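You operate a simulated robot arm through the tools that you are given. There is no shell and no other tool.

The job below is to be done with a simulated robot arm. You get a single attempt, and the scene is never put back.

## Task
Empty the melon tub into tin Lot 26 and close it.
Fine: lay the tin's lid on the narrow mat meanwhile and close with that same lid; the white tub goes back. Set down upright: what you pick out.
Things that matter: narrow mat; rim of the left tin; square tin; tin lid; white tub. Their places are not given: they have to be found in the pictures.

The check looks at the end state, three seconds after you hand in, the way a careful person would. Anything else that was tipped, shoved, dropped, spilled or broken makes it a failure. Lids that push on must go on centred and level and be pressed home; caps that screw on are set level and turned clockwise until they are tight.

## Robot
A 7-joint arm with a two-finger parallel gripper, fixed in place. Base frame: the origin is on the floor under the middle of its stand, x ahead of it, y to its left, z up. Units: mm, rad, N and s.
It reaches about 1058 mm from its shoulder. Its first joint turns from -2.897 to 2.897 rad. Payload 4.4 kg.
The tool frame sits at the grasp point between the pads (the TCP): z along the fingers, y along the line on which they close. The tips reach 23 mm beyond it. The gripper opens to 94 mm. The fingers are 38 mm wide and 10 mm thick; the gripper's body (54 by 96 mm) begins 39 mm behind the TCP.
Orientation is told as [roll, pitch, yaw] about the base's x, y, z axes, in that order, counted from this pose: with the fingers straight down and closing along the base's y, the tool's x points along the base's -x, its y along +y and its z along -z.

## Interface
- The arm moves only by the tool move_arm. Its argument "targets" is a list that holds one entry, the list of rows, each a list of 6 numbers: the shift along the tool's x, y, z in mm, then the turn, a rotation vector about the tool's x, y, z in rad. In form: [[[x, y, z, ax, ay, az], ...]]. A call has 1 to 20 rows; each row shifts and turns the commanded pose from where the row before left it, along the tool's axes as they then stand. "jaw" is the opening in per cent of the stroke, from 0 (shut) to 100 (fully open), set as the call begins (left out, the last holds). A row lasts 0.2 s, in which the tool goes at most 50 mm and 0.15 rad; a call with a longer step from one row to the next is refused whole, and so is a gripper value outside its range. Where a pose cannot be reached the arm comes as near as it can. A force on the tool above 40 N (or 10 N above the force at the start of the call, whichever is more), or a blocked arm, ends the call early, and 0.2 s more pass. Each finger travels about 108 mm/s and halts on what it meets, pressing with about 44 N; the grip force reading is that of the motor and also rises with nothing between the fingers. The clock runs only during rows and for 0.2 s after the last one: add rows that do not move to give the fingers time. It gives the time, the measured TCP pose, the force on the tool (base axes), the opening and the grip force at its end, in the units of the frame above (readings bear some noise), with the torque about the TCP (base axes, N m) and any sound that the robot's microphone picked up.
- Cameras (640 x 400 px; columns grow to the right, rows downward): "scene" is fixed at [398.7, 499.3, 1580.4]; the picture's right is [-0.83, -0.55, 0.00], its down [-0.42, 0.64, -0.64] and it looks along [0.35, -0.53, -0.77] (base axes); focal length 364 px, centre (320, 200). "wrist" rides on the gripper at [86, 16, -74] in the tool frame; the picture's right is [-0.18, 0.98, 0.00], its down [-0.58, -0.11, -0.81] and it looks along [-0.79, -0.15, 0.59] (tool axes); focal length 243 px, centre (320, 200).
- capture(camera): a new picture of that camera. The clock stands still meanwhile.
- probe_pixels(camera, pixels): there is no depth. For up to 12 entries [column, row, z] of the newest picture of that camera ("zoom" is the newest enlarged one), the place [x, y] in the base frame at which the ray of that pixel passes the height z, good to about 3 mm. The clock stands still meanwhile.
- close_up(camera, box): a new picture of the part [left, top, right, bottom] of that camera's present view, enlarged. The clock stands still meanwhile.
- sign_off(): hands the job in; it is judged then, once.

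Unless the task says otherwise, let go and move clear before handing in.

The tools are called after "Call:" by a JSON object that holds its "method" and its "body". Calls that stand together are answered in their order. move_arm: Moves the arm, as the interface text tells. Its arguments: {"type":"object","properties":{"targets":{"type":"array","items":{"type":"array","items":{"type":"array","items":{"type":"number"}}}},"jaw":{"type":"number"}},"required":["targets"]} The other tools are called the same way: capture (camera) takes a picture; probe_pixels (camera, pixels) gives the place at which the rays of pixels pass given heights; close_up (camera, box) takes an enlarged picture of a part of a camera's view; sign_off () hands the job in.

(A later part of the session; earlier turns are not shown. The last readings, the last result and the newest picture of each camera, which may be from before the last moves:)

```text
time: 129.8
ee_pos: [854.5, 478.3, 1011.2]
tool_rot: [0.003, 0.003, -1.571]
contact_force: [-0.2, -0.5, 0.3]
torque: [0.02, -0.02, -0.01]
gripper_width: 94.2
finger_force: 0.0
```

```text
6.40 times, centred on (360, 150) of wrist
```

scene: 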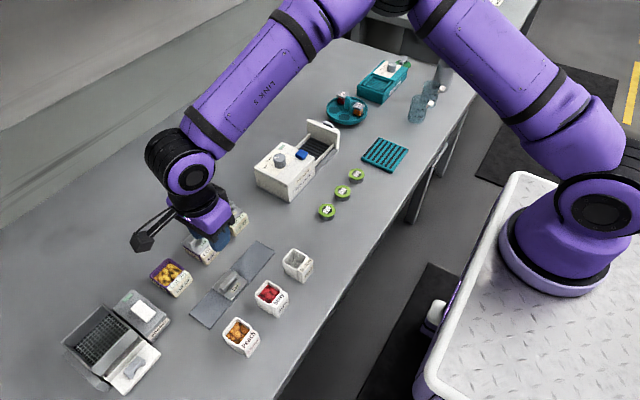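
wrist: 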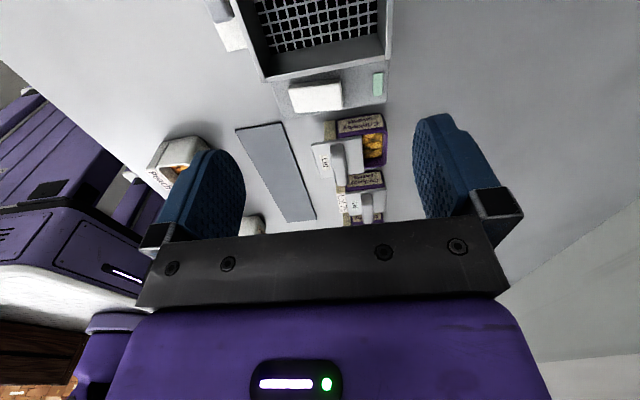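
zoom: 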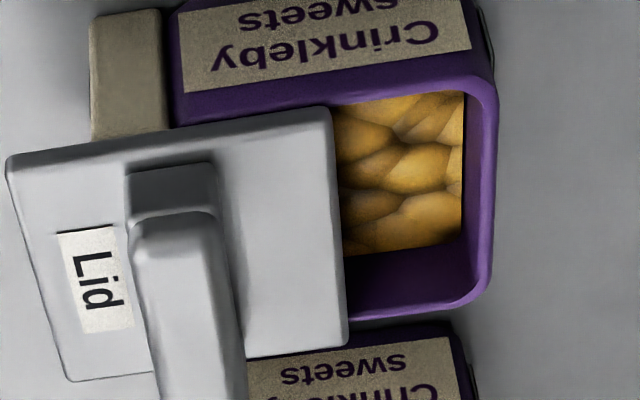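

The zoom is true detail, so Lot 75 gives a good reference (lid corner to block corner spacing, band widths). Now I'll locate the displaced handle with probes at its top height (≈901).

Call:
{"method": "probe_pixels", "body": {"camera": "zoom", "pixels": [[133, 225, 901], [222, 218, 901], [10, 165, 882], [328, 112, 882], [345, 340, 882], [68, 378, 882], [490, 85, 877], [490, 290, 877]]}}

Call:
{"method": "close_up", "body": {"camera": "scene", "box": [145, 254, 195, 304]}}

Call:
{"method": "probe_pixels", "body": {"camera": "zoom", "pixels": [[360, 325, 882], [515, 162, 882], [215, 213, 882], [265, 230, 901], [295, 215, 901], [405, 85, 901], [435, 108, 901]]}}

```text
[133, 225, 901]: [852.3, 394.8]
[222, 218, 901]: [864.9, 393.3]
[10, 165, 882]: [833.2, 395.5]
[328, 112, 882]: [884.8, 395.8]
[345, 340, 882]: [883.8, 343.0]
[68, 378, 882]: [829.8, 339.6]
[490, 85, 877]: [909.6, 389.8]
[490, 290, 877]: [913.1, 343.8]
```

```text
8.00 times, centred on (170, 279) of scene
```

zoom: 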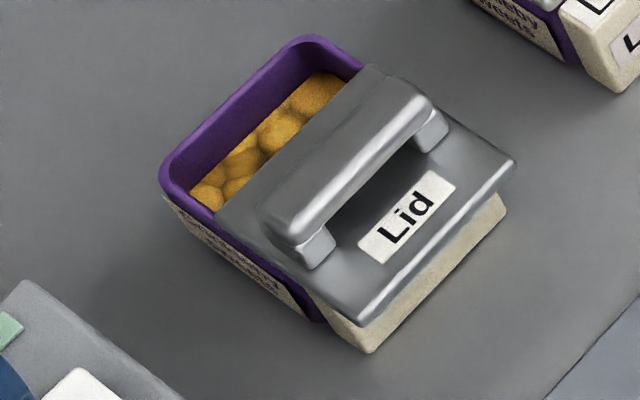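

```text
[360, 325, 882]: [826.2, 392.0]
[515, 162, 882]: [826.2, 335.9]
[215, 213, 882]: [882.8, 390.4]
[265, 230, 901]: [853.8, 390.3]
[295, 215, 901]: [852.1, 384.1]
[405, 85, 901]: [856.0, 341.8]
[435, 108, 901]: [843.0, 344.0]
```

The lid now spans x≈827–883, its handle centre near x≈857. I'll go above it with the fingers moderately open and check alignment.

Call:
{"method": "move_arm", "body": {"targets": [[[-29, 0.8, 0, 0.003, -0.003, 0], [-29, 0.8, 0, 0, 0, 0], [-29, 0.7, 0, 0, 0, 0], [-29, 0.7, 0, 0, 0, 0], [0, 0, 20, 0, 0, 0], [0, 0, 20, 0, 0, 0], [0, 0, 14, 0, 0, 0], [0, 0, 0, 0, 0, 0], [0, 0, 0, 0, 0, 0]]], "jaw": 45}}

Call:
{"method": "capture", "body": {"camera": "wrist"}}

Call:
{"method": "close_up", "body": {"camera": "wrist", "box": [200, 30, 440, 210]}}

```text
time: 131.8
ee_pos: [859.0, 362.8, 957.1]
tool_rot: [0.001, 0.001, -1.573]
contact_force: [0.3, -1.0, -0.3]
torque: [0.0, -0.01, 0.01]
gripper_width: 42.3
finger_force: 0.1
```

```text
taken
```

wrist: 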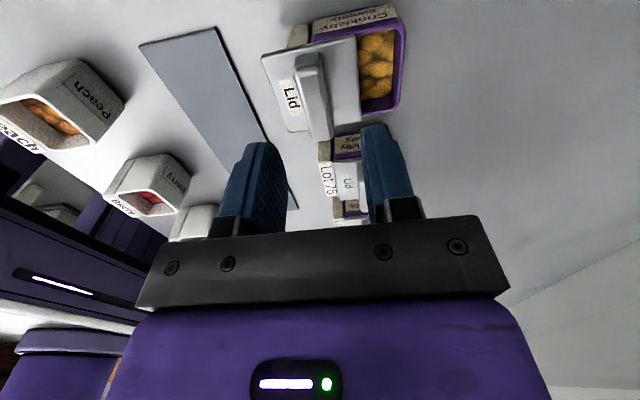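

```text
2.22 times, centred on (320, 120) of wrist
```

zoom: 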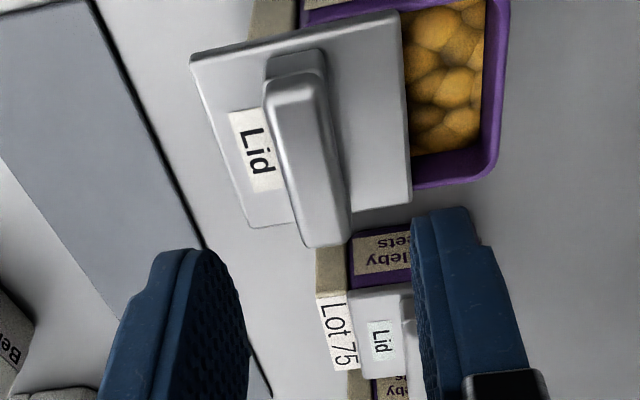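

Call:
{"method": "probe_pixels", "body": {"camera": "zoom", "pixels": [[268, 88, 901], [327, 82, 901], [304, 245, 901], [350, 240, 901], [190, 60, 882], [400, 12, 882], [250, 225, 882], [410, 203, 882]]}}

```text
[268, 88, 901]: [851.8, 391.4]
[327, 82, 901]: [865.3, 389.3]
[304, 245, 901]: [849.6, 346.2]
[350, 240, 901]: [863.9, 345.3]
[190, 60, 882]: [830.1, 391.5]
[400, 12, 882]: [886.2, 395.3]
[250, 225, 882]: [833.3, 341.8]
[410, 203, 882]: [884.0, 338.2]
```

Handle centre ≈ (857.7, 368). I'll centre on it and go down to grip it mid-height (tips ~8 mm above the plate).

Call:
{"method": "move_arm", "body": {"targets": [[[4, -1.3, 10, 0, 0, 0], [0, 0, 15, 0, 0, 0], [0, 0, 12, 0, 0, 0], [0, 0, 5, 0, 0, 0], [0, 0, 2, 0, 0, 0], [0, 0, 0, 0, 0, 0]]]}}

Call:
{"method": "close_up", "body": {"camera": "wrist", "box": [200, 60, 440, 240]}}

Call:
{"method": "close_up", "body": {"camera": "scene", "box": [145, 254, 195, 304]}}

```text
time: 133.2
ee_pos: [856.2, 367.5, 912.9]
tool_rot: [0.002, 0.0, -1.572]
contact_force: [0.8, -0.1, -1.4]
torque: [-0.03, -0.01, 0.03]
gripper_width: 42.4
finger_force: 0.2
```

```text
2.22 times, centred on (320, 150) of wrist
```

zoom: 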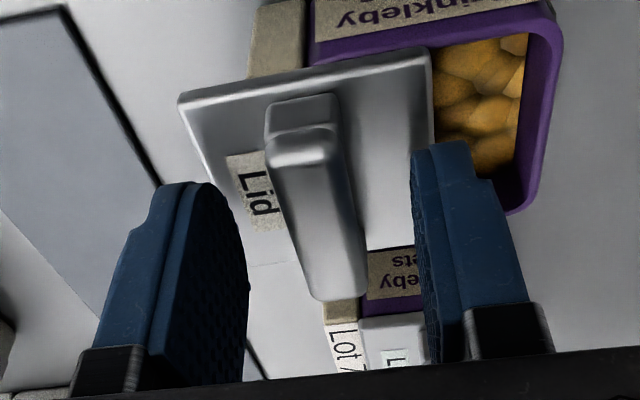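

```text
8.00 times, centred on (170, 279) of scene
```

zoom: 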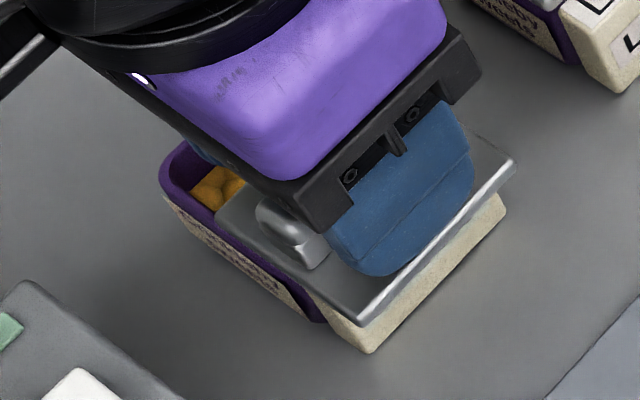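

The handle is nicely between the fingers. I'll close on it and lift 15 mm.

Call:
{"method": "move_arm", "body": {"targets": [[[0, 0.8, 0, 0, 0, 0], [0, 0, 0, 0, 0, 0]]]}}

Call:
{"method": "move_arm", "body": {"targets": [[[0, 0, 0, 0, 0, 0], [0, 0, 0, 0, 0, 0], [0, 0, 0, 0, 0, 0], [0, 0, 0, 0, 0, 0]]], "jaw": 0}}

Call:
{"method": "move_arm", "body": {"targets": [[[0, 0, -2, 0, 0, 0], [0, 0, -5, 0, 0, 0], [0, 0, -8, 0, 0, 0], [0, 0, 0, 0, 0, 0], [0, 0, 0, 0, 0, 0]]]}}

Call:
{"method": "close_up", "body": {"camera": "scene", "box": [145, 244, 205, 304]}}

Call:
{"method": "close_up", "body": {"camera": "wrist", "box": [200, 30, 440, 210]}}

```text
time: 133.8
ee_pos: [856.7, 366.9, 913.1]
tool_rot: [0.002, 0.0, -1.572]
contact_force: [-0.3, -0.1, 0.0]
torque: [-0.03, 0.02, -0.01]
gripper_width: 42.4
finger_force: 0.1
```

```text
time: 134.8
ee_pos: [856.0, 367.0, 913.3]
tool_rot: [0.001, 0.0, -1.572]
contact_force: [0.0, 0.0, -0.3]
torque: [-0.01, -0.01, -0.02]
gripper_width: 14.3
finger_force: 43.7
```

```text
time: 136.1
ee_pos: [857.6, 364.8, 926.7]
tool_rot: [0.001, 0.001, -1.572]
contact_force: [0.3, 0.8, -0.6]
torque: [-0.02, -0.02, 0.02]
gripper_width: 14.7
finger_force: 44.0
```

```text
6.67 times, centred on (175, 274) of scene
```

zoom: 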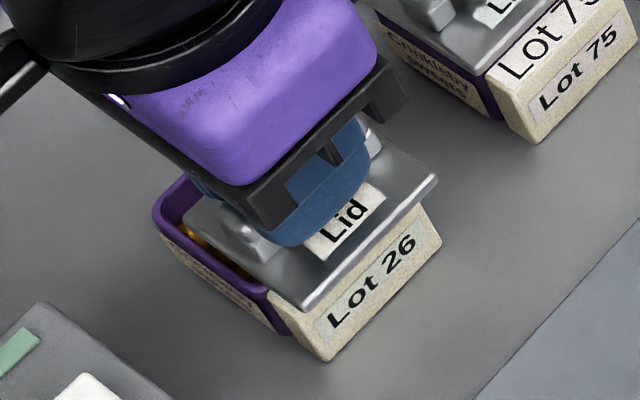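

```text
2.22 times, centred on (320, 120) of wrist
```

zoom: 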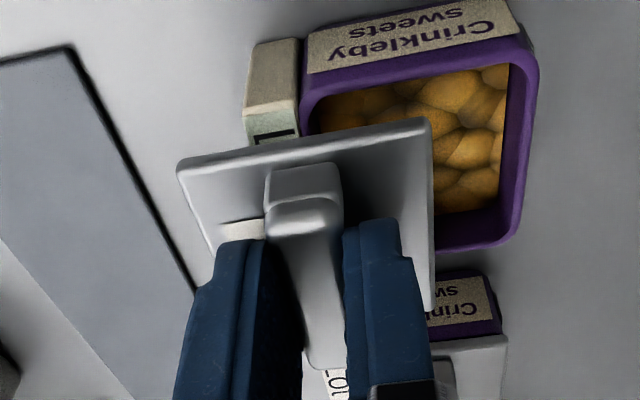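

The lid is held again, tin contents undisturbed. By the wrist columns it must go +25.6 mm in x; I'll move it there, lower a bit and measure finely.

Call:
{"method": "move_arm", "body": {"targets": [[[0, 8.6, 0, 0, 0, 0], [0, 8.5, 0, 0, 0, 0], [0, 8.5, 0, 0, 0, 0], [0, 0, 4, 0, 0, 0], [0, 0, 3, 0, 0, 0], [0, 0, 0, 0, 0, 0], [0, 0, 0, 0, 0, 0]]]}}

Call:
{"method": "close_up", "body": {"camera": "scene", "box": [145, 254, 195, 304]}}

Call:
{"method": "close_up", "body": {"camera": "wrist", "box": [240, 50, 400, 150]}}

Call:
{"method": "move_arm", "body": {"targets": [[[0, 0, 0, 0, 0, 0]]]}}

```text
time: 137.7
ee_pos: [884.2, 362.7, 920.6]
tool_rot: [0.002, 0.0, -1.572]
contact_force: [-0.7, 0.5, -0.2]
torque: [-0.01, 0.01, 0.0]
gripper_width: 14.8
finger_force: 43.8
```

```text
8.00 times, centred on (170, 279) of scene
```

zoom: 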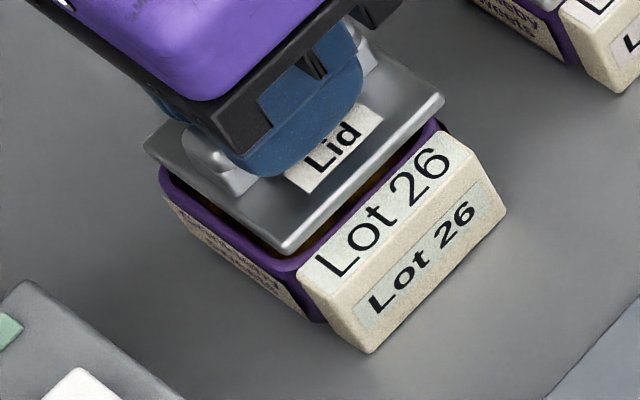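

```text
4.00 times, centred on (320, 100) of wrist
```

zoom: 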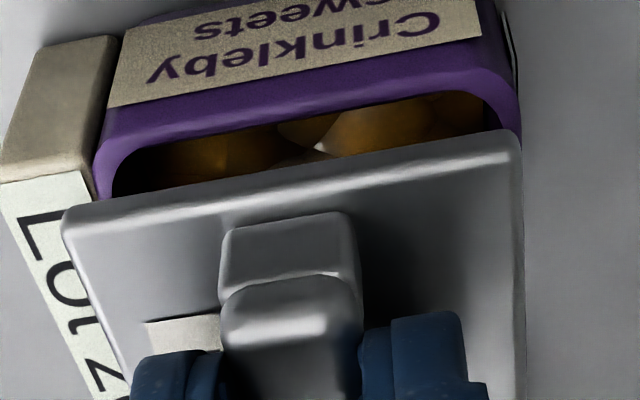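

```text
time: 138.1
ee_pos: [884.0, 364.3, 918.9]
tool_rot: [0.004, 0.0, -1.572]
contact_force: [-0.6, 0.3, -1.1]
torque: [0.02, 0.0, 0.01]
gripper_width: 14.6
finger_force: 44.1
```

By the height-insensitive measures the lid should go about +1.2 mm in x and +2.0 mm in y to match the good placement. I'll apply that, lower to just above contact, and compare the corner at high zoom with Lot 75.

Call:
{"method": "move_arm", "body": {"targets": [[[2.0, 1.15, 0, 0, 0, 0], [0, 0, 3, 0, 0, 0], [0, 0, 2.5, 0, 0, 0], [0, 0, 0, 0, 0, 0], [0, 0, 0, 0, 0, 0]]]}}

Call:
{"method": "close_up", "body": {"camera": "scene", "box": [157, 277, 181, 292]}}

Call:
{"method": "close_up", "body": {"camera": "scene", "box": [145, 254, 195, 304]}}

Call:
{"method": "close_up", "body": {"camera": "wrist", "box": [240, 50, 400, 150]}}

```text
time: 139.2
ee_pos: [883.3, 367.2, 915.4]
tool_rot: [0.001, 0.0, -1.573]
contact_force: [0.5, 0.2, 0.2]
torque: [-0.03, 0.01, 0.03]
gripper_width: 14.2
finger_force: 44.1
```

```text
16.00 times, centred on (169, 284) of scene
```

zoom: 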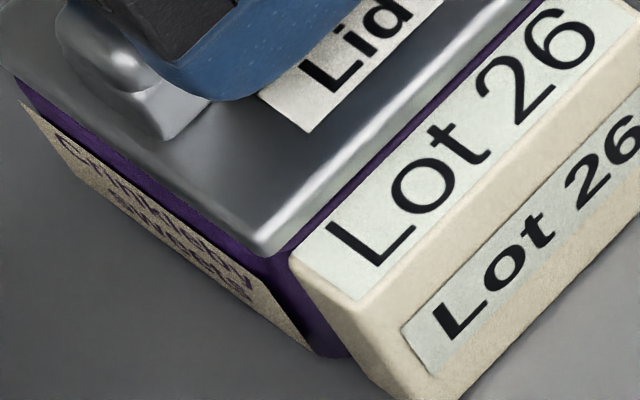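

```text
8.00 times, centred on (170, 279) of scene
```

zoom: 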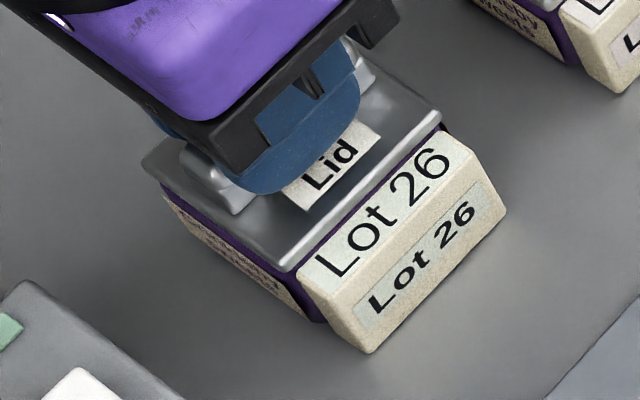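

```text
4.00 times, centred on (320, 100) of wrist
```

zoom: 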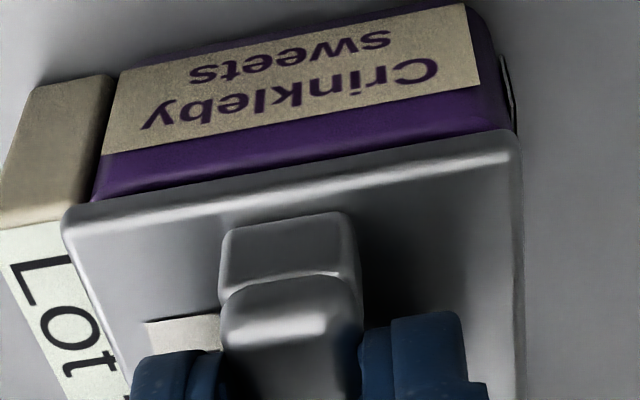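

At 16× the lid's front-left corner sits (−30,−6) from the block corner versus (−28,−3) on Lot 75: laterally spot on and about 0.8 mm above seat. I'll lower gently to light contact.

Call:
{"method": "move_arm", "body": {"targets": [[[0, 0, 0.6, 0, 0, 0], [0, 0, 0.6, 0, 0, 0], [0, 0, 0, 0, 0, 0]]]}}

Call:
{"method": "close_up", "body": {"camera": "scene", "box": [157, 277, 181, 292]}}

```text
time: 140.1
ee_pos: [884.0, 366.3, 913.8]
tool_rot: [0.002, 0.0, -1.573]
contact_force: [0.7, 0.2, -0.7]
torque: [-0.01, 0.03, 0.05]
gripper_width: 14.5
finger_force: 44.2
```

```text
16.00 times, centred on (169, 284) of scene
```

zoom: 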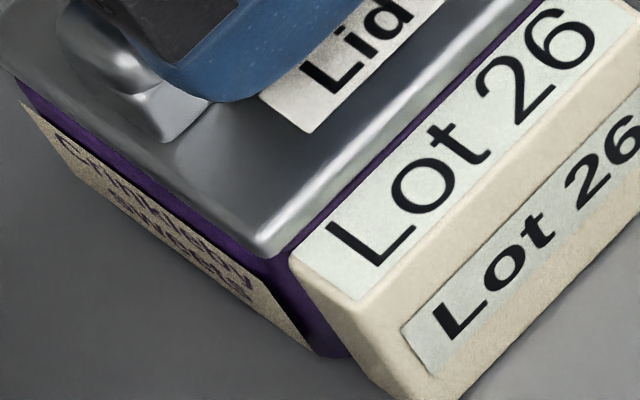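

Still no contact force; corner spacing now (−27,−3), matching Lot 75. I'll continue in 0.5 mm steps.

Call:
{"method": "move_arm", "body": {"targets": [[[0, 0, 0.5, 0, 0, 0], [0, 0, 0.5, 0, 0, 0], [0, 0, 0, 0, 0, 0]]]}}

Call:
{"method": "close_up", "body": {"camera": "scene", "box": [157, 277, 181, 292]}}

Call:
{"method": "move_arm", "body": {"targets": [[[0, 0, 0.5, 0, 0, 0], [0, 0, 0.5, 0, 0, 0], [0, 0, 0, 0, 0, 0]]]}}

Call:
{"method": "close_up", "body": {"camera": "scene", "box": [157, 277, 181, 292]}}

```text
time: 140.8
ee_pos: [883.9, 367.3, 911.8]
tool_rot: [0.001, 0.001, -1.573]
contact_force: [0.5, -0.1, 3.5]
torque: [-0.1, 0.0, 0.02]
gripper_width: 14.8
finger_force: 44.1
```

```text
16.00 times, centred on (169, 284) of scene
```

zoom: 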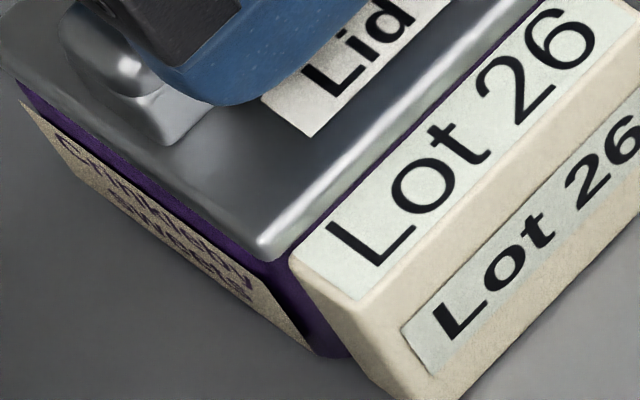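

```text
time: 141.7
ee_pos: [884.5, 367.5, 912.5]
tool_rot: [0.004, 0.004, -1.574]
contact_force: [0.4, 1.7, 15.5]
torque: [-0.12, 0.04, -0.01]
gripper_width: 14.6
finger_force: 44.4
```

```text
16.00 times, centred on (169, 284) of scene
```

zoom: 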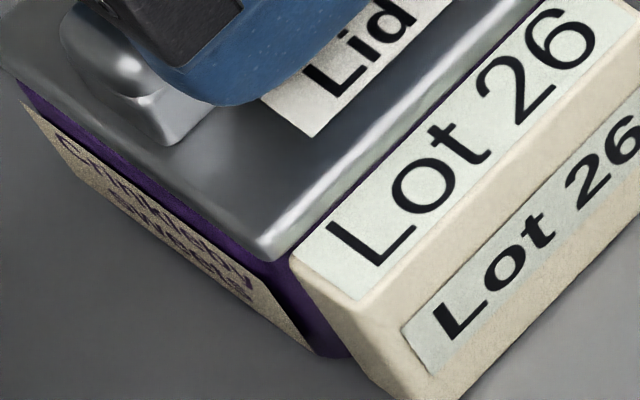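

Contact is on (15.5 N) and the lid's corner is as low as on Lot 75 or slightly lower. I'll take the equivalent Lot 75 crop for a direct comparison.

Call:
{"method": "close_up", "body": {"camera": "scene", "box": [190, 245, 214, 260]}}

Call:
{"method": "close_up", "body": {"camera": "scene", "box": [172, 259, 196, 274]}}

Call:
{"method": "close_up", "body": {"camera": "scene", "box": [205, 228, 229, 243]}}

```text
16.00 times, centred on (202, 252) of scene
```

zoom: 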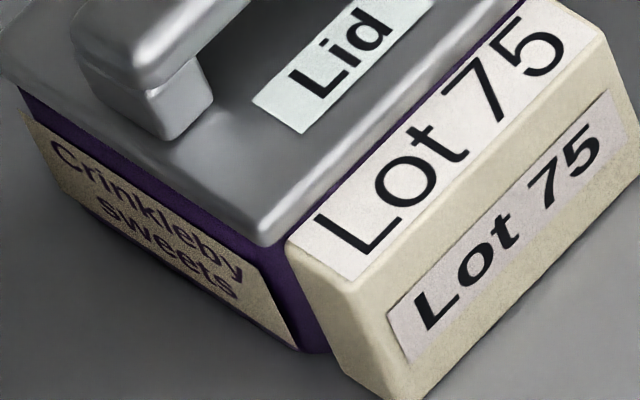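

```text
16.00 times, centred on (184, 266) of scene
```

zoom: 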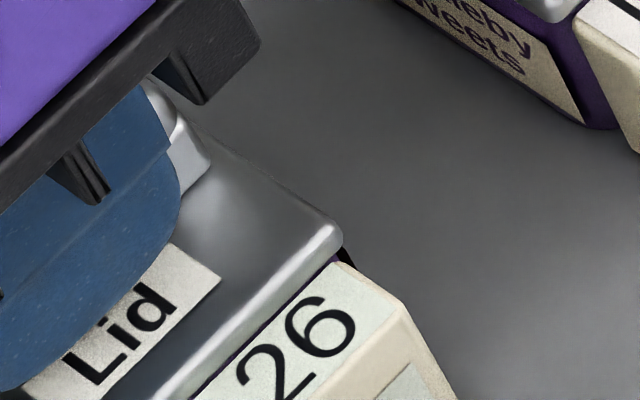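

```text
16.00 times, centred on (217, 236) of scene
```

zoom: 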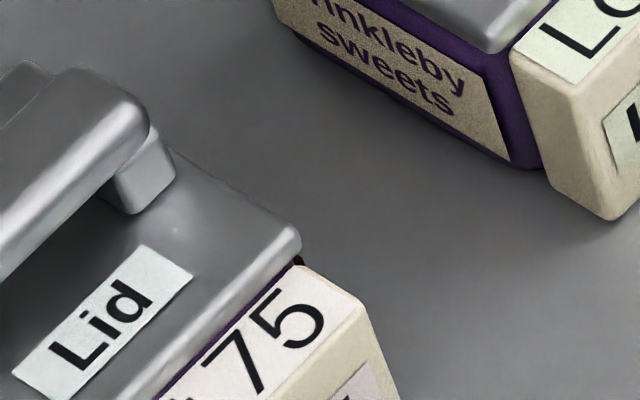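

The corner spacing matches Lot 75 on the +y side (−25,+2 vs −26,0); at the −y/front corner the lid may be ~1 mm high. I'll press a little more while holding it and look at both corners again.

Call:
{"method": "move_arm", "body": {"targets": [[[0, 0, 0.6, 0, 0, 0], [0, 0, 0.6, 0, 0, 0], [0, 0, 0, 0, 0, 0]]]}}

Call:
{"method": "close_up", "body": {"camera": "scene", "box": [172, 259, 196, 274]}}

Call:
{"method": "close_up", "body": {"camera": "scene", "box": [157, 277, 181, 292]}}

Call:
{"method": "close_up", "body": {"camera": "wrist", "box": [240, 70, 380, 110]}}

```text
time: 142.4
ee_pos: [883.5, 366.3, 911.7]
tool_rot: [0.004, 0.001, -1.572]
contact_force: [5.6, 0.6, 31.4]
torque: [-0.26, -0.07, -0.01]
gripper_width: 14.5
finger_force: 44.0
```

```text
16.00 times, centred on (184, 266) of scene
```

zoom: 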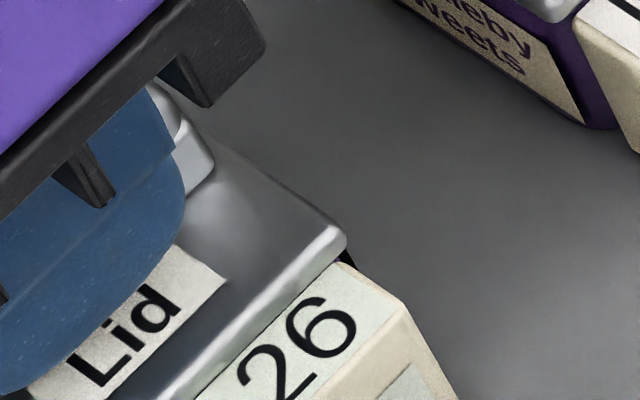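

```text
16.00 times, centred on (169, 284) of scene
```

zoom: 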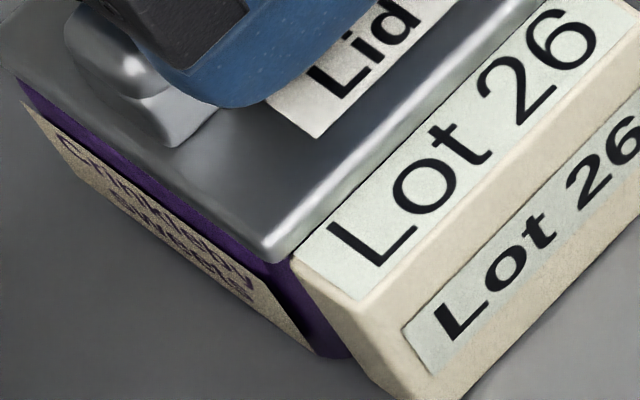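

```text
4.57 times, centred on (310, 90) of wrist
```

zoom: 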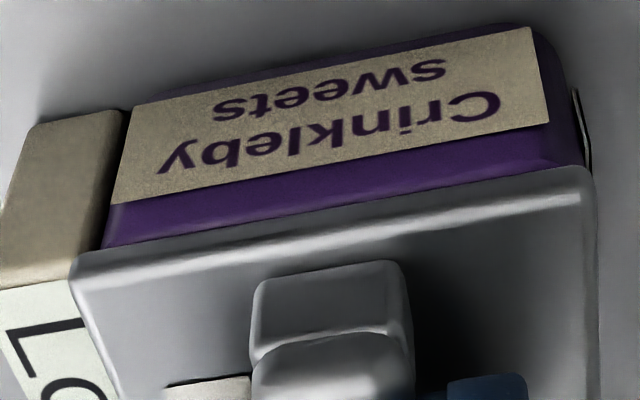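

I'll look at Lot 27's two front corners as well, to account for the change of perspective between the three tins.

Call:
{"method": "close_up", "body": {"camera": "scene", "box": [217, 218, 241, 233]}}

Call:
{"method": "close_up", "body": {"camera": "scene", "box": [233, 201, 257, 216]}}

Call:
{"method": "close_up", "body": {"camera": "scene", "box": [205, 230, 229, 245]}}

```text
16.00 times, centred on (229, 226) of scene
```

zoom: 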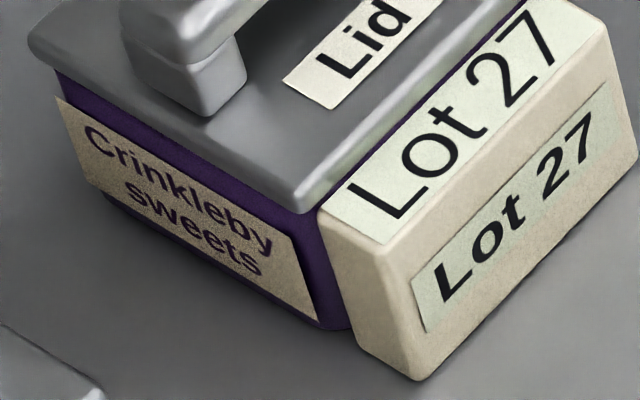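

```text
16.00 times, centred on (245, 208) of scene
```

zoom: 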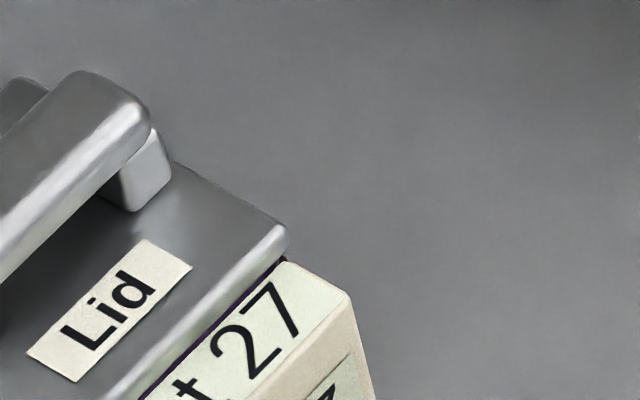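

```text
16.00 times, centred on (217, 238) of scene
```

zoom: 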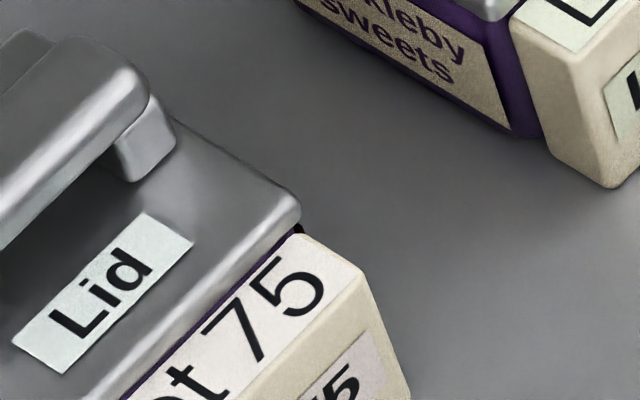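

The lid's seam matches the neighbours within about 1 mm at both corners and is parallel to the block edge. I'll relieve most of the press force in small steps and re-check the corner.

Call:
{"method": "move_arm", "body": {"targets": [[[0, 0, -0.8, 0, 0, 0], [0, 0, -0.8, 0, 0, 0], [0, 0, 0, 0, 0, 0], [0, 0, 0, 0, 0, 0]]]}}

Call:
{"method": "close_up", "body": {"camera": "scene", "box": [157, 277, 181, 292]}}

Call:
{"method": "close_up", "body": {"camera": "scene", "box": [172, 259, 196, 274]}}

```text
time: 143.4
ee_pos: [882.9, 365.9, 911.9]
tool_rot: [0.002, -0.001, -1.572]
contact_force: [1.0, 1.5, 21.7]
torque: [-0.06, 0.03, -0.01]
gripper_width: 14.3
finger_force: 44.3
```

```text
16.00 times, centred on (169, 284) of scene
```

zoom: 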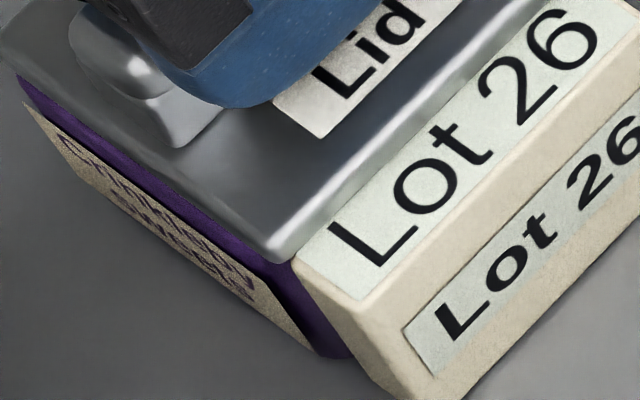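

```text
16.00 times, centred on (184, 266) of scene
```

zoom: 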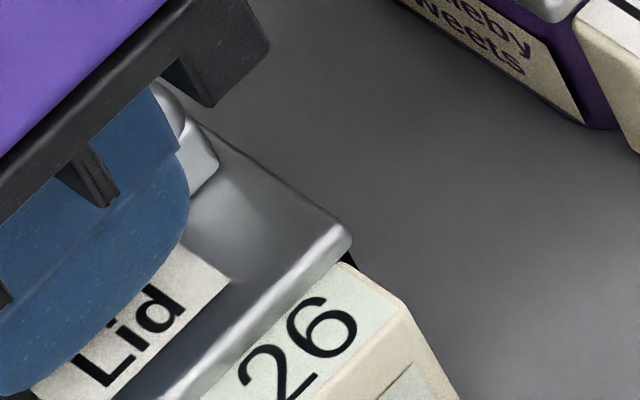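

Call:
{"method": "move_arm", "body": {"targets": [[[0, 0, 0, 0, 0, 0], [0, 0, 0, 0, 0, 0]]]}}

Call:
{"method": "move_arm", "body": {"targets": [[[0, 0, -0.5, 0, 0, 0], [0, 0, 0, 0, 0, 0], [0, 0, 0, 0, 0, 0]]]}}

Call:
{"method": "close_up", "body": {"camera": "scene", "box": [157, 277, 181, 292]}}

```text
time: 144.1
ee_pos: [883.2, 366.7, 911.3]
tool_rot: [0.002, -0.001, -1.571]
contact_force: [-1.6, 0.1, 18.4]
torque: [-0.1, 0.09, 0.01]
gripper_width: 14.7
finger_force: 44.0
```

```text
time: 144.8
ee_pos: [884.4, 367.5, 912.3]
tool_rot: [0.003, 0.0, -1.573]
contact_force: [-1.1, -4.6, 11.8]
torque: [-0.25, 0.03, 0.0]
gripper_width: 14.6
finger_force: 44.7
```

```text
16.00 times, centred on (169, 284) of scene
```

zoom: 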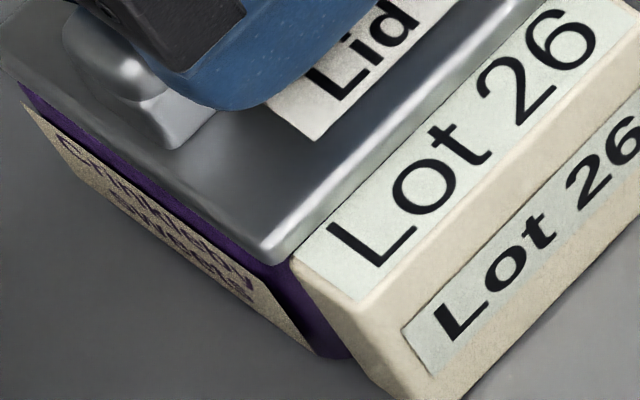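

Force is down to ~12 N and the lid is still in place. I'll open the fingers now (tips are well above the plate) and check.

Call:
{"method": "move_arm", "body": {"targets": [[[0, 0, 0, 0, 0, 0], [0, 0, 0, 0, 0, 0], [0, 0, 0, 0, 0, 0]]], "jaw": 45}}

Call:
{"method": "close_up", "body": {"camera": "scene", "box": [157, 277, 181, 292]}}

Call:
{"method": "close_up", "body": {"camera": "scene", "box": [145, 254, 195, 304]}}

Call:
{"method": "close_up", "body": {"camera": "wrist", "box": [200, 60, 440, 240]}}

```text
time: 145.7
ee_pos: [883.6, 367.3, 911.8]
tool_rot: [0.001, 0.001, -1.573]
contact_force: [0.5, 0.7, 0.8]
torque: [-0.04, -0.03, 0.01]
gripper_width: 42.2
finger_force: 0.1
```

```text
16.00 times, centred on (169, 284) of scene
```

zoom: 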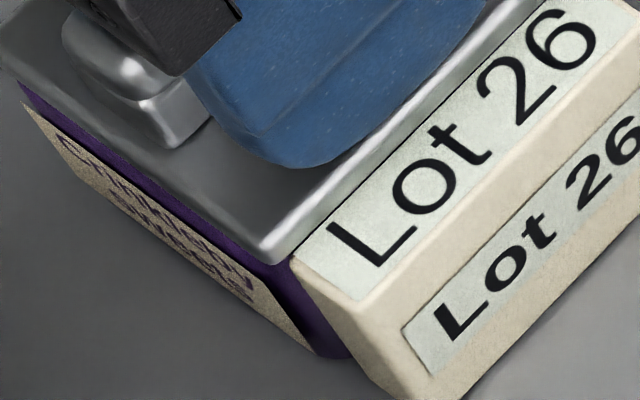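

```text
8.00 times, centred on (170, 279) of scene
```

zoom: 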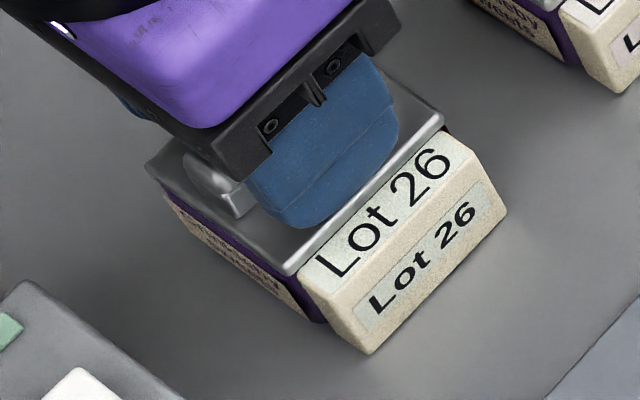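

```text
2.22 times, centred on (320, 150) of wrist
```

zoom: 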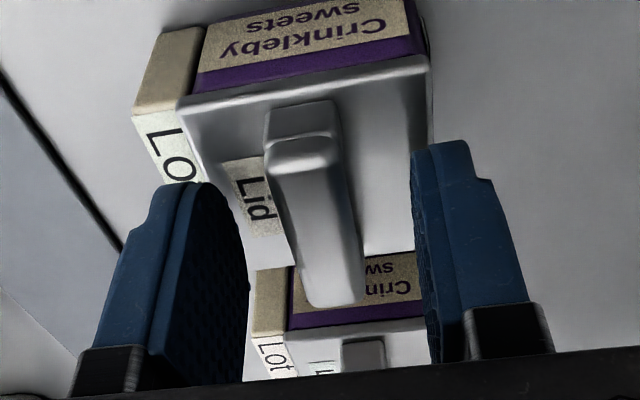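

Released cleanly; the lid stays aligned. I'll rise straight up with the jaw unchanged and inspect the unobstructed tin.

Call:
{"method": "move_arm", "body": {"targets": [[[0, 0, -3, 0, 0, 0], [0, 0, -10, 0, 0, 0], [0, 0, -20, 0, 0, 0], [0, 0, -30, 0, 0, 0], [0, 0, -30, 0, 0, 0], [29, -7.5, 0, 0, 0, 0], [29, -7.5, 0, 0, 0, 0], [29, -7.5, 0, 0, 0, 0], [25, -5.5, 0, 0, 0, 0], [0, 0, 0, 0, 0, 0], [0, 0, 0, 0, 0, 0]]]}}

Call:
{"method": "close_up", "body": {"camera": "scene", "box": [140, 245, 220, 305]}}

Call:
{"method": "close_up", "body": {"camera": "scene", "box": [145, 254, 195, 304]}}

Call:
{"method": "close_up", "body": {"camera": "scene", "box": [176, 222, 226, 272]}}

Call:
{"method": "close_up", "body": {"camera": "wrist", "box": [310, 95, 410, 185]}}

```text
time: 148.1
ee_pos: [858.6, 480.1, 1005.4]
tool_rot: [0.001, -0.001, -1.571]
contact_force: [0.3, 0.0, -0.5]
torque: [0.0, 0.0, 0.02]
gripper_width: 42.2
finger_force: 0.1
```

```text
6.67 times, centred on (180, 275) of scene
```

zoom: 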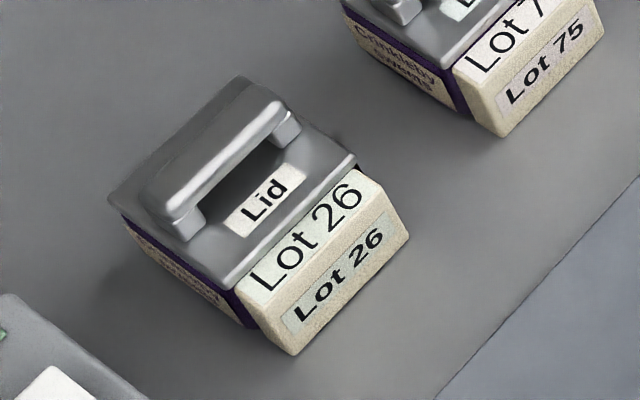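

```text
8.00 times, centred on (170, 279) of scene
```

zoom: 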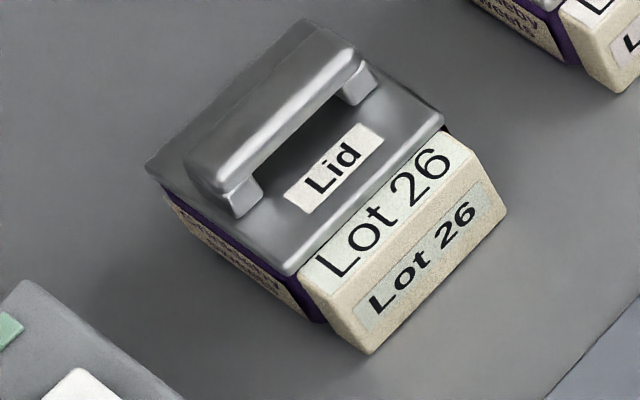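

```text
8.00 times, centred on (201, 247) of scene
```

zoom: 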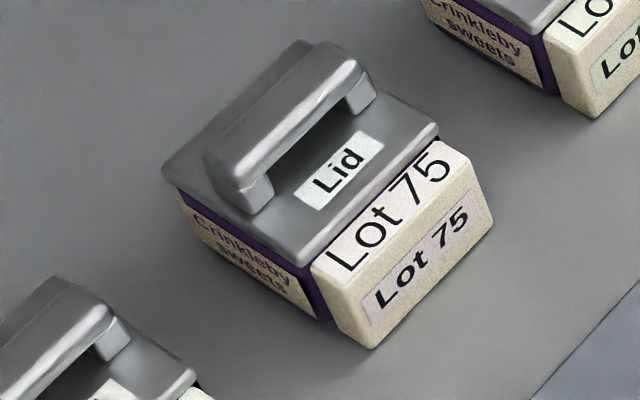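

```text
4.44 times, centred on (360, 140) of wrist
```

zoom: 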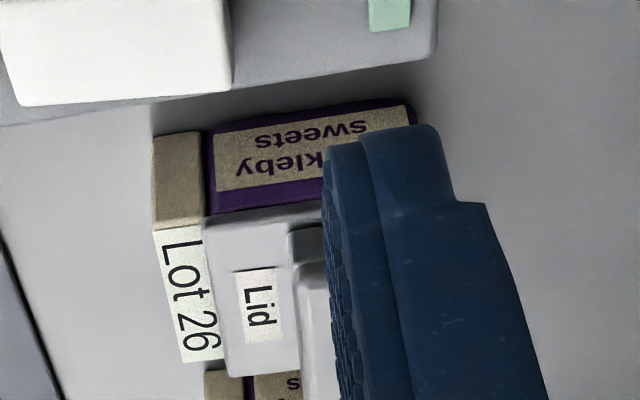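

From above the closed tin now looks like its original state and like Lot 75. To judge levelness I'll take 16× crops of three lid corners.

Call:
{"method": "close_up", "body": {"camera": "scene", "box": [157, 277, 181, 292]}}

Call:
{"method": "close_up", "body": {"camera": "scene", "box": [136, 267, 160, 282]}}

Call:
{"method": "close_up", "body": {"camera": "scene", "box": [172, 259, 196, 274]}}

Call:
{"method": "close_up", "body": {"camera": "scene", "box": [155, 250, 179, 265]}}

```text
16.00 times, centred on (169, 284) of scene
```

zoom: 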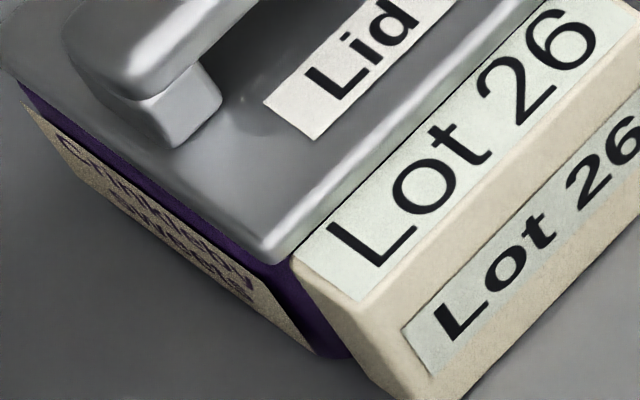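

```text
16.00 times, centred on (148, 274) of scene
```

zoom: 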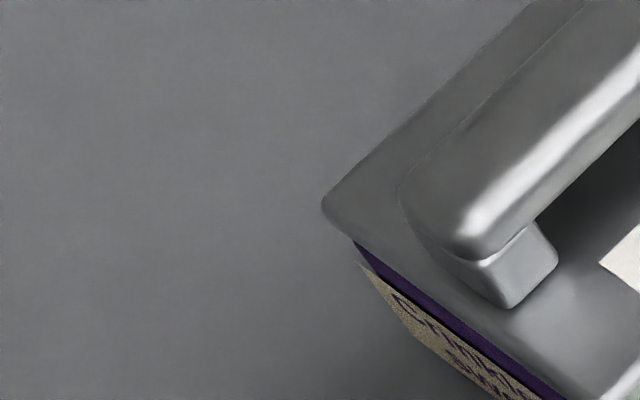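

```text
16.00 times, centred on (184, 266) of scene
```

zoom: 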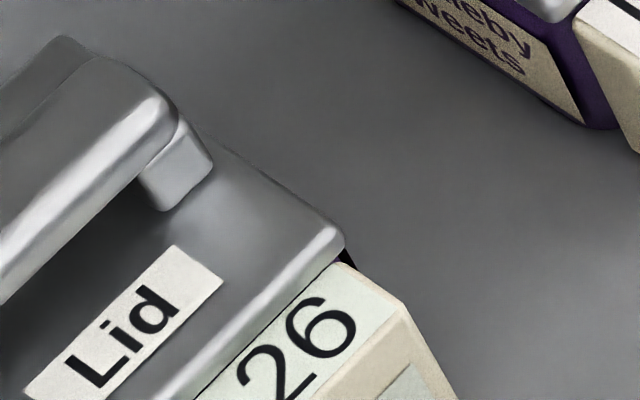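

```text
16.00 times, centred on (167, 258) of scene
```

zoom: 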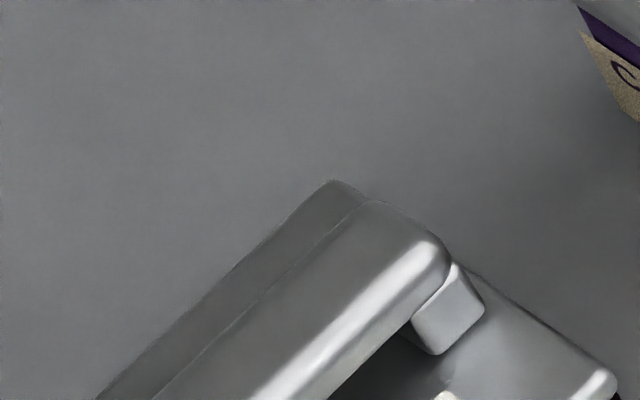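

From the scene view alone, a small shift in −x and a slight height difference look alike, so I want a low-angle front view comparing all three tins. I'll go to yaw 0 in front of them and tilt the camera up.

Call:
{"method": "move_arm", "body": {"targets": [[[-30, -25, -5, 0, 0, -0.0], [-30, -25, 0, 0, 0, 0], [-30, -25, 0, 0, 0, 0], [-30, -25, 0, 0, 0, 0], [-30, -20, 0, 0, 0, 0], [0, 0, 0, 0, 0, -0.1428], [0, 0, 0, 0, 0, -0.1428], [0, 0, 0, 0, 0, -0.1428], [0, 0, 0, 0, 0, -0.1428], [0, 0, 0, 0, 0, -0.1428], [0, 0, 0, 0, 0, -0.1428], [0, 0, 0, 0, 0, -0.1428], [0, 0, 0, 0, 0, -0.1428], [0, 0, 0, 0, 0, -0.1428], [0, 0, 0, 0, 0, -0.1428], [0, 0, 0, 0, 0, -0.1428], [0, 0, 0, 0, 0, 0]]], "jaw": 100}}

Call:
{"method": "capture", "body": {"camera": "wrist"}}

Call:
{"method": "capture", "body": {"camera": "scene"}}

```text
time: 151.7
ee_pos: [734.6, 330.1, 1009.9]
tool_rot: [0.002, -0.001, -0.001]
contact_force: [-0.3, -0.7, -0.3]
torque: [0.01, -0.01, -0.02]
gripper_width: 93.9
finger_force: 0.1
```

```text
taken
```

wrist: 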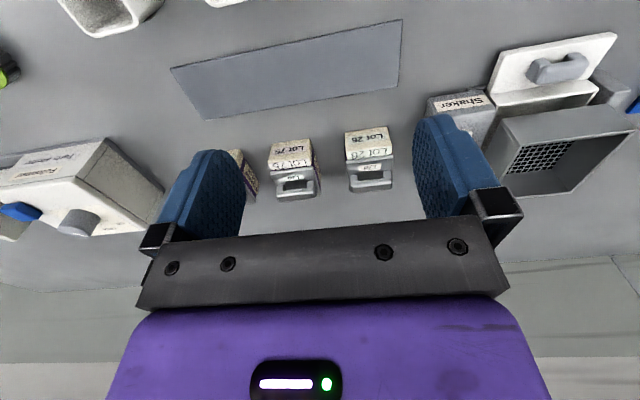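

```text
taken
```

scene: 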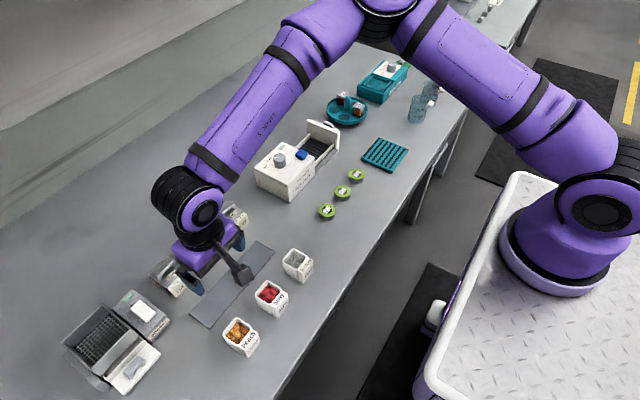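

Everything is in order and the three tins are visible between the fingers. I'll tilt the tool by −21° so that the camera looks more level, and lower.

Call:
{"method": "move_arm", "body": {"targets": [[[0, 0, 0, 0, -0.1222, 0], [0, 0, 0, 0, -0.1222, 0], [0, 0, 0, 0, -0.1221, 0], [7.2, 0, 18.7, 0, 0, 0], [7.2, 0, 18.7, 0, 0, 0], [7.2, 0, 18.7, 0, 0, 0], [7.2, 0, 18.7, 0, 0, 0], [0, 0, 0, 0, 0, 0], [0, 0, 0, 0, 0, 0]]]}}

Call:
{"method": "capture", "body": {"camera": "wrist"}}

Call:
{"method": "capture", "body": {"camera": "scene"}}

```text
time: 153.7
ee_pos: [736.1, 327.3, 929.7]
tool_rot: [0.002, -0.369, -0.002]
contact_force: [-0.5, -0.3, -0.5]
torque: [0.0, 0.0, 0.0]
gripper_width: 94.2
finger_force: 0.0
```

```text
taken
```

wrist: 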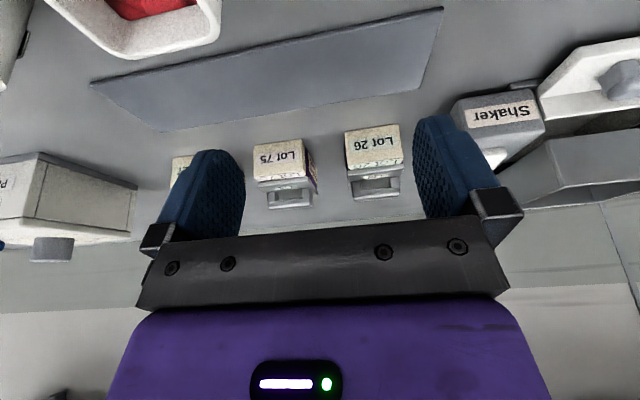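

```text
taken
```

scene: 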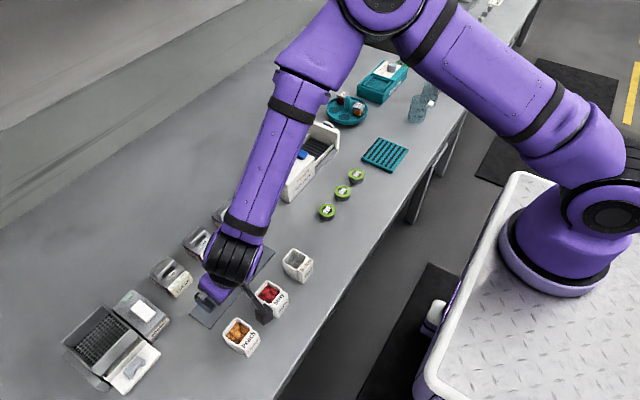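

Now I have a low front view with Lot 75 at (285,175) and Lot 26 at (373,160). I'll zoom on both for comparison.

Call:
{"method": "close_up", "body": {"camera": "wrist", "box": [240, 115, 420, 215]}}

Call:
{"method": "close_up", "body": {"camera": "wrist", "box": [335, 145, 415, 205]}}

Call:
{"method": "close_up", "body": {"camera": "wrist", "box": [245, 158, 325, 218]}}

```text
3.56 times, centred on (330, 165) of wrist
```

zoom: 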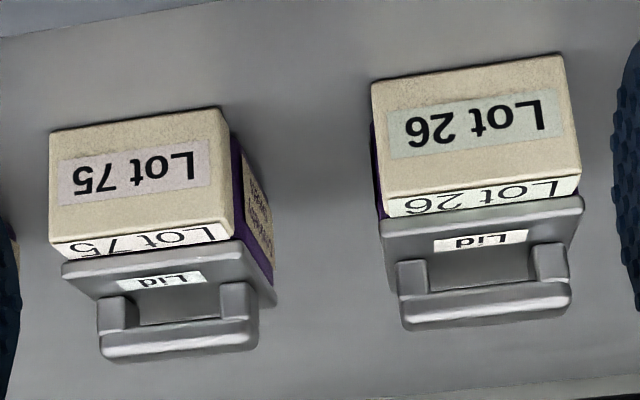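

```text
6.67 times, centred on (375, 175) of wrist
```

zoom: 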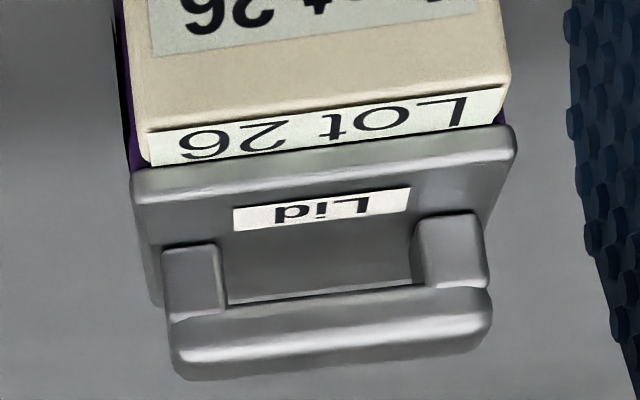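

```text
6.67 times, centred on (285, 188) of wrist
```

zoom: 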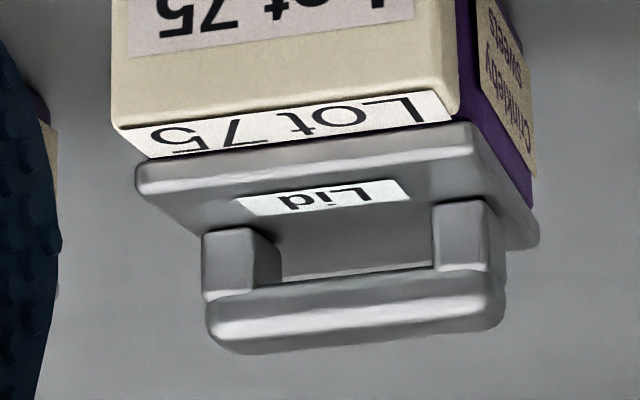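

Both lids meet their label panels alike (thin dark line, no open gap), so the lid is down. I'll zoom into both ends of Lot 26's lid to judge the side overhangs.

Call:
{"method": "close_up", "body": {"camera": "wrist", "box": [338, 155, 362, 170]}}

Call:
{"method": "close_up", "body": {"camera": "wrist", "box": [392, 152, 416, 167]}}

Call:
{"method": "close_up", "body": {"camera": "wrist", "box": [248, 170, 272, 185]}}

Call:
{"method": "close_up", "body": {"camera": "wrist", "box": [292, 165, 316, 180]}}

```text
16.00 times, centred on (350, 162) of wrist
```

zoom: 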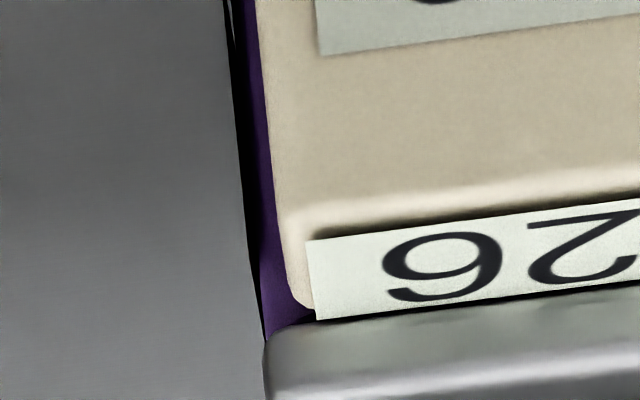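

```text
16.00 times, centred on (404, 160) of wrist
```

zoom: 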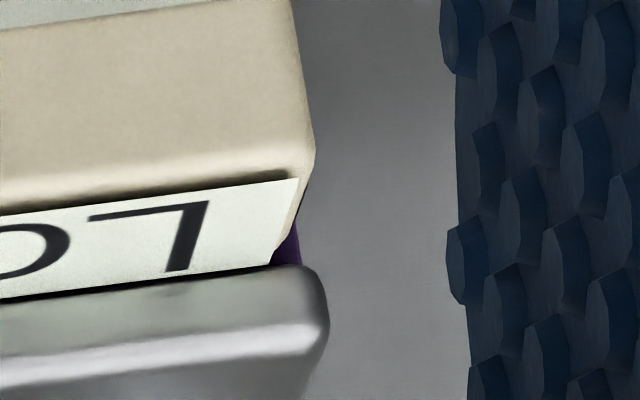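

```text
16.00 times, centred on (260, 178) of wrist
```

zoom: 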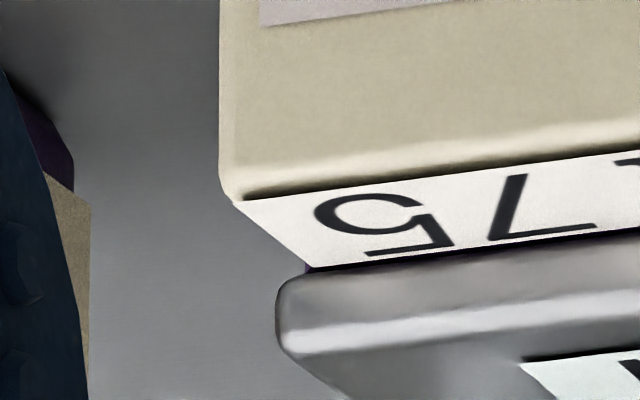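

```text
16.00 times, centred on (304, 172) of wrist
```

zoom: 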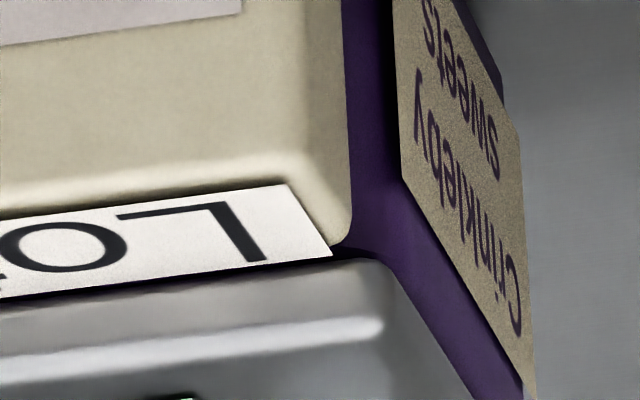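

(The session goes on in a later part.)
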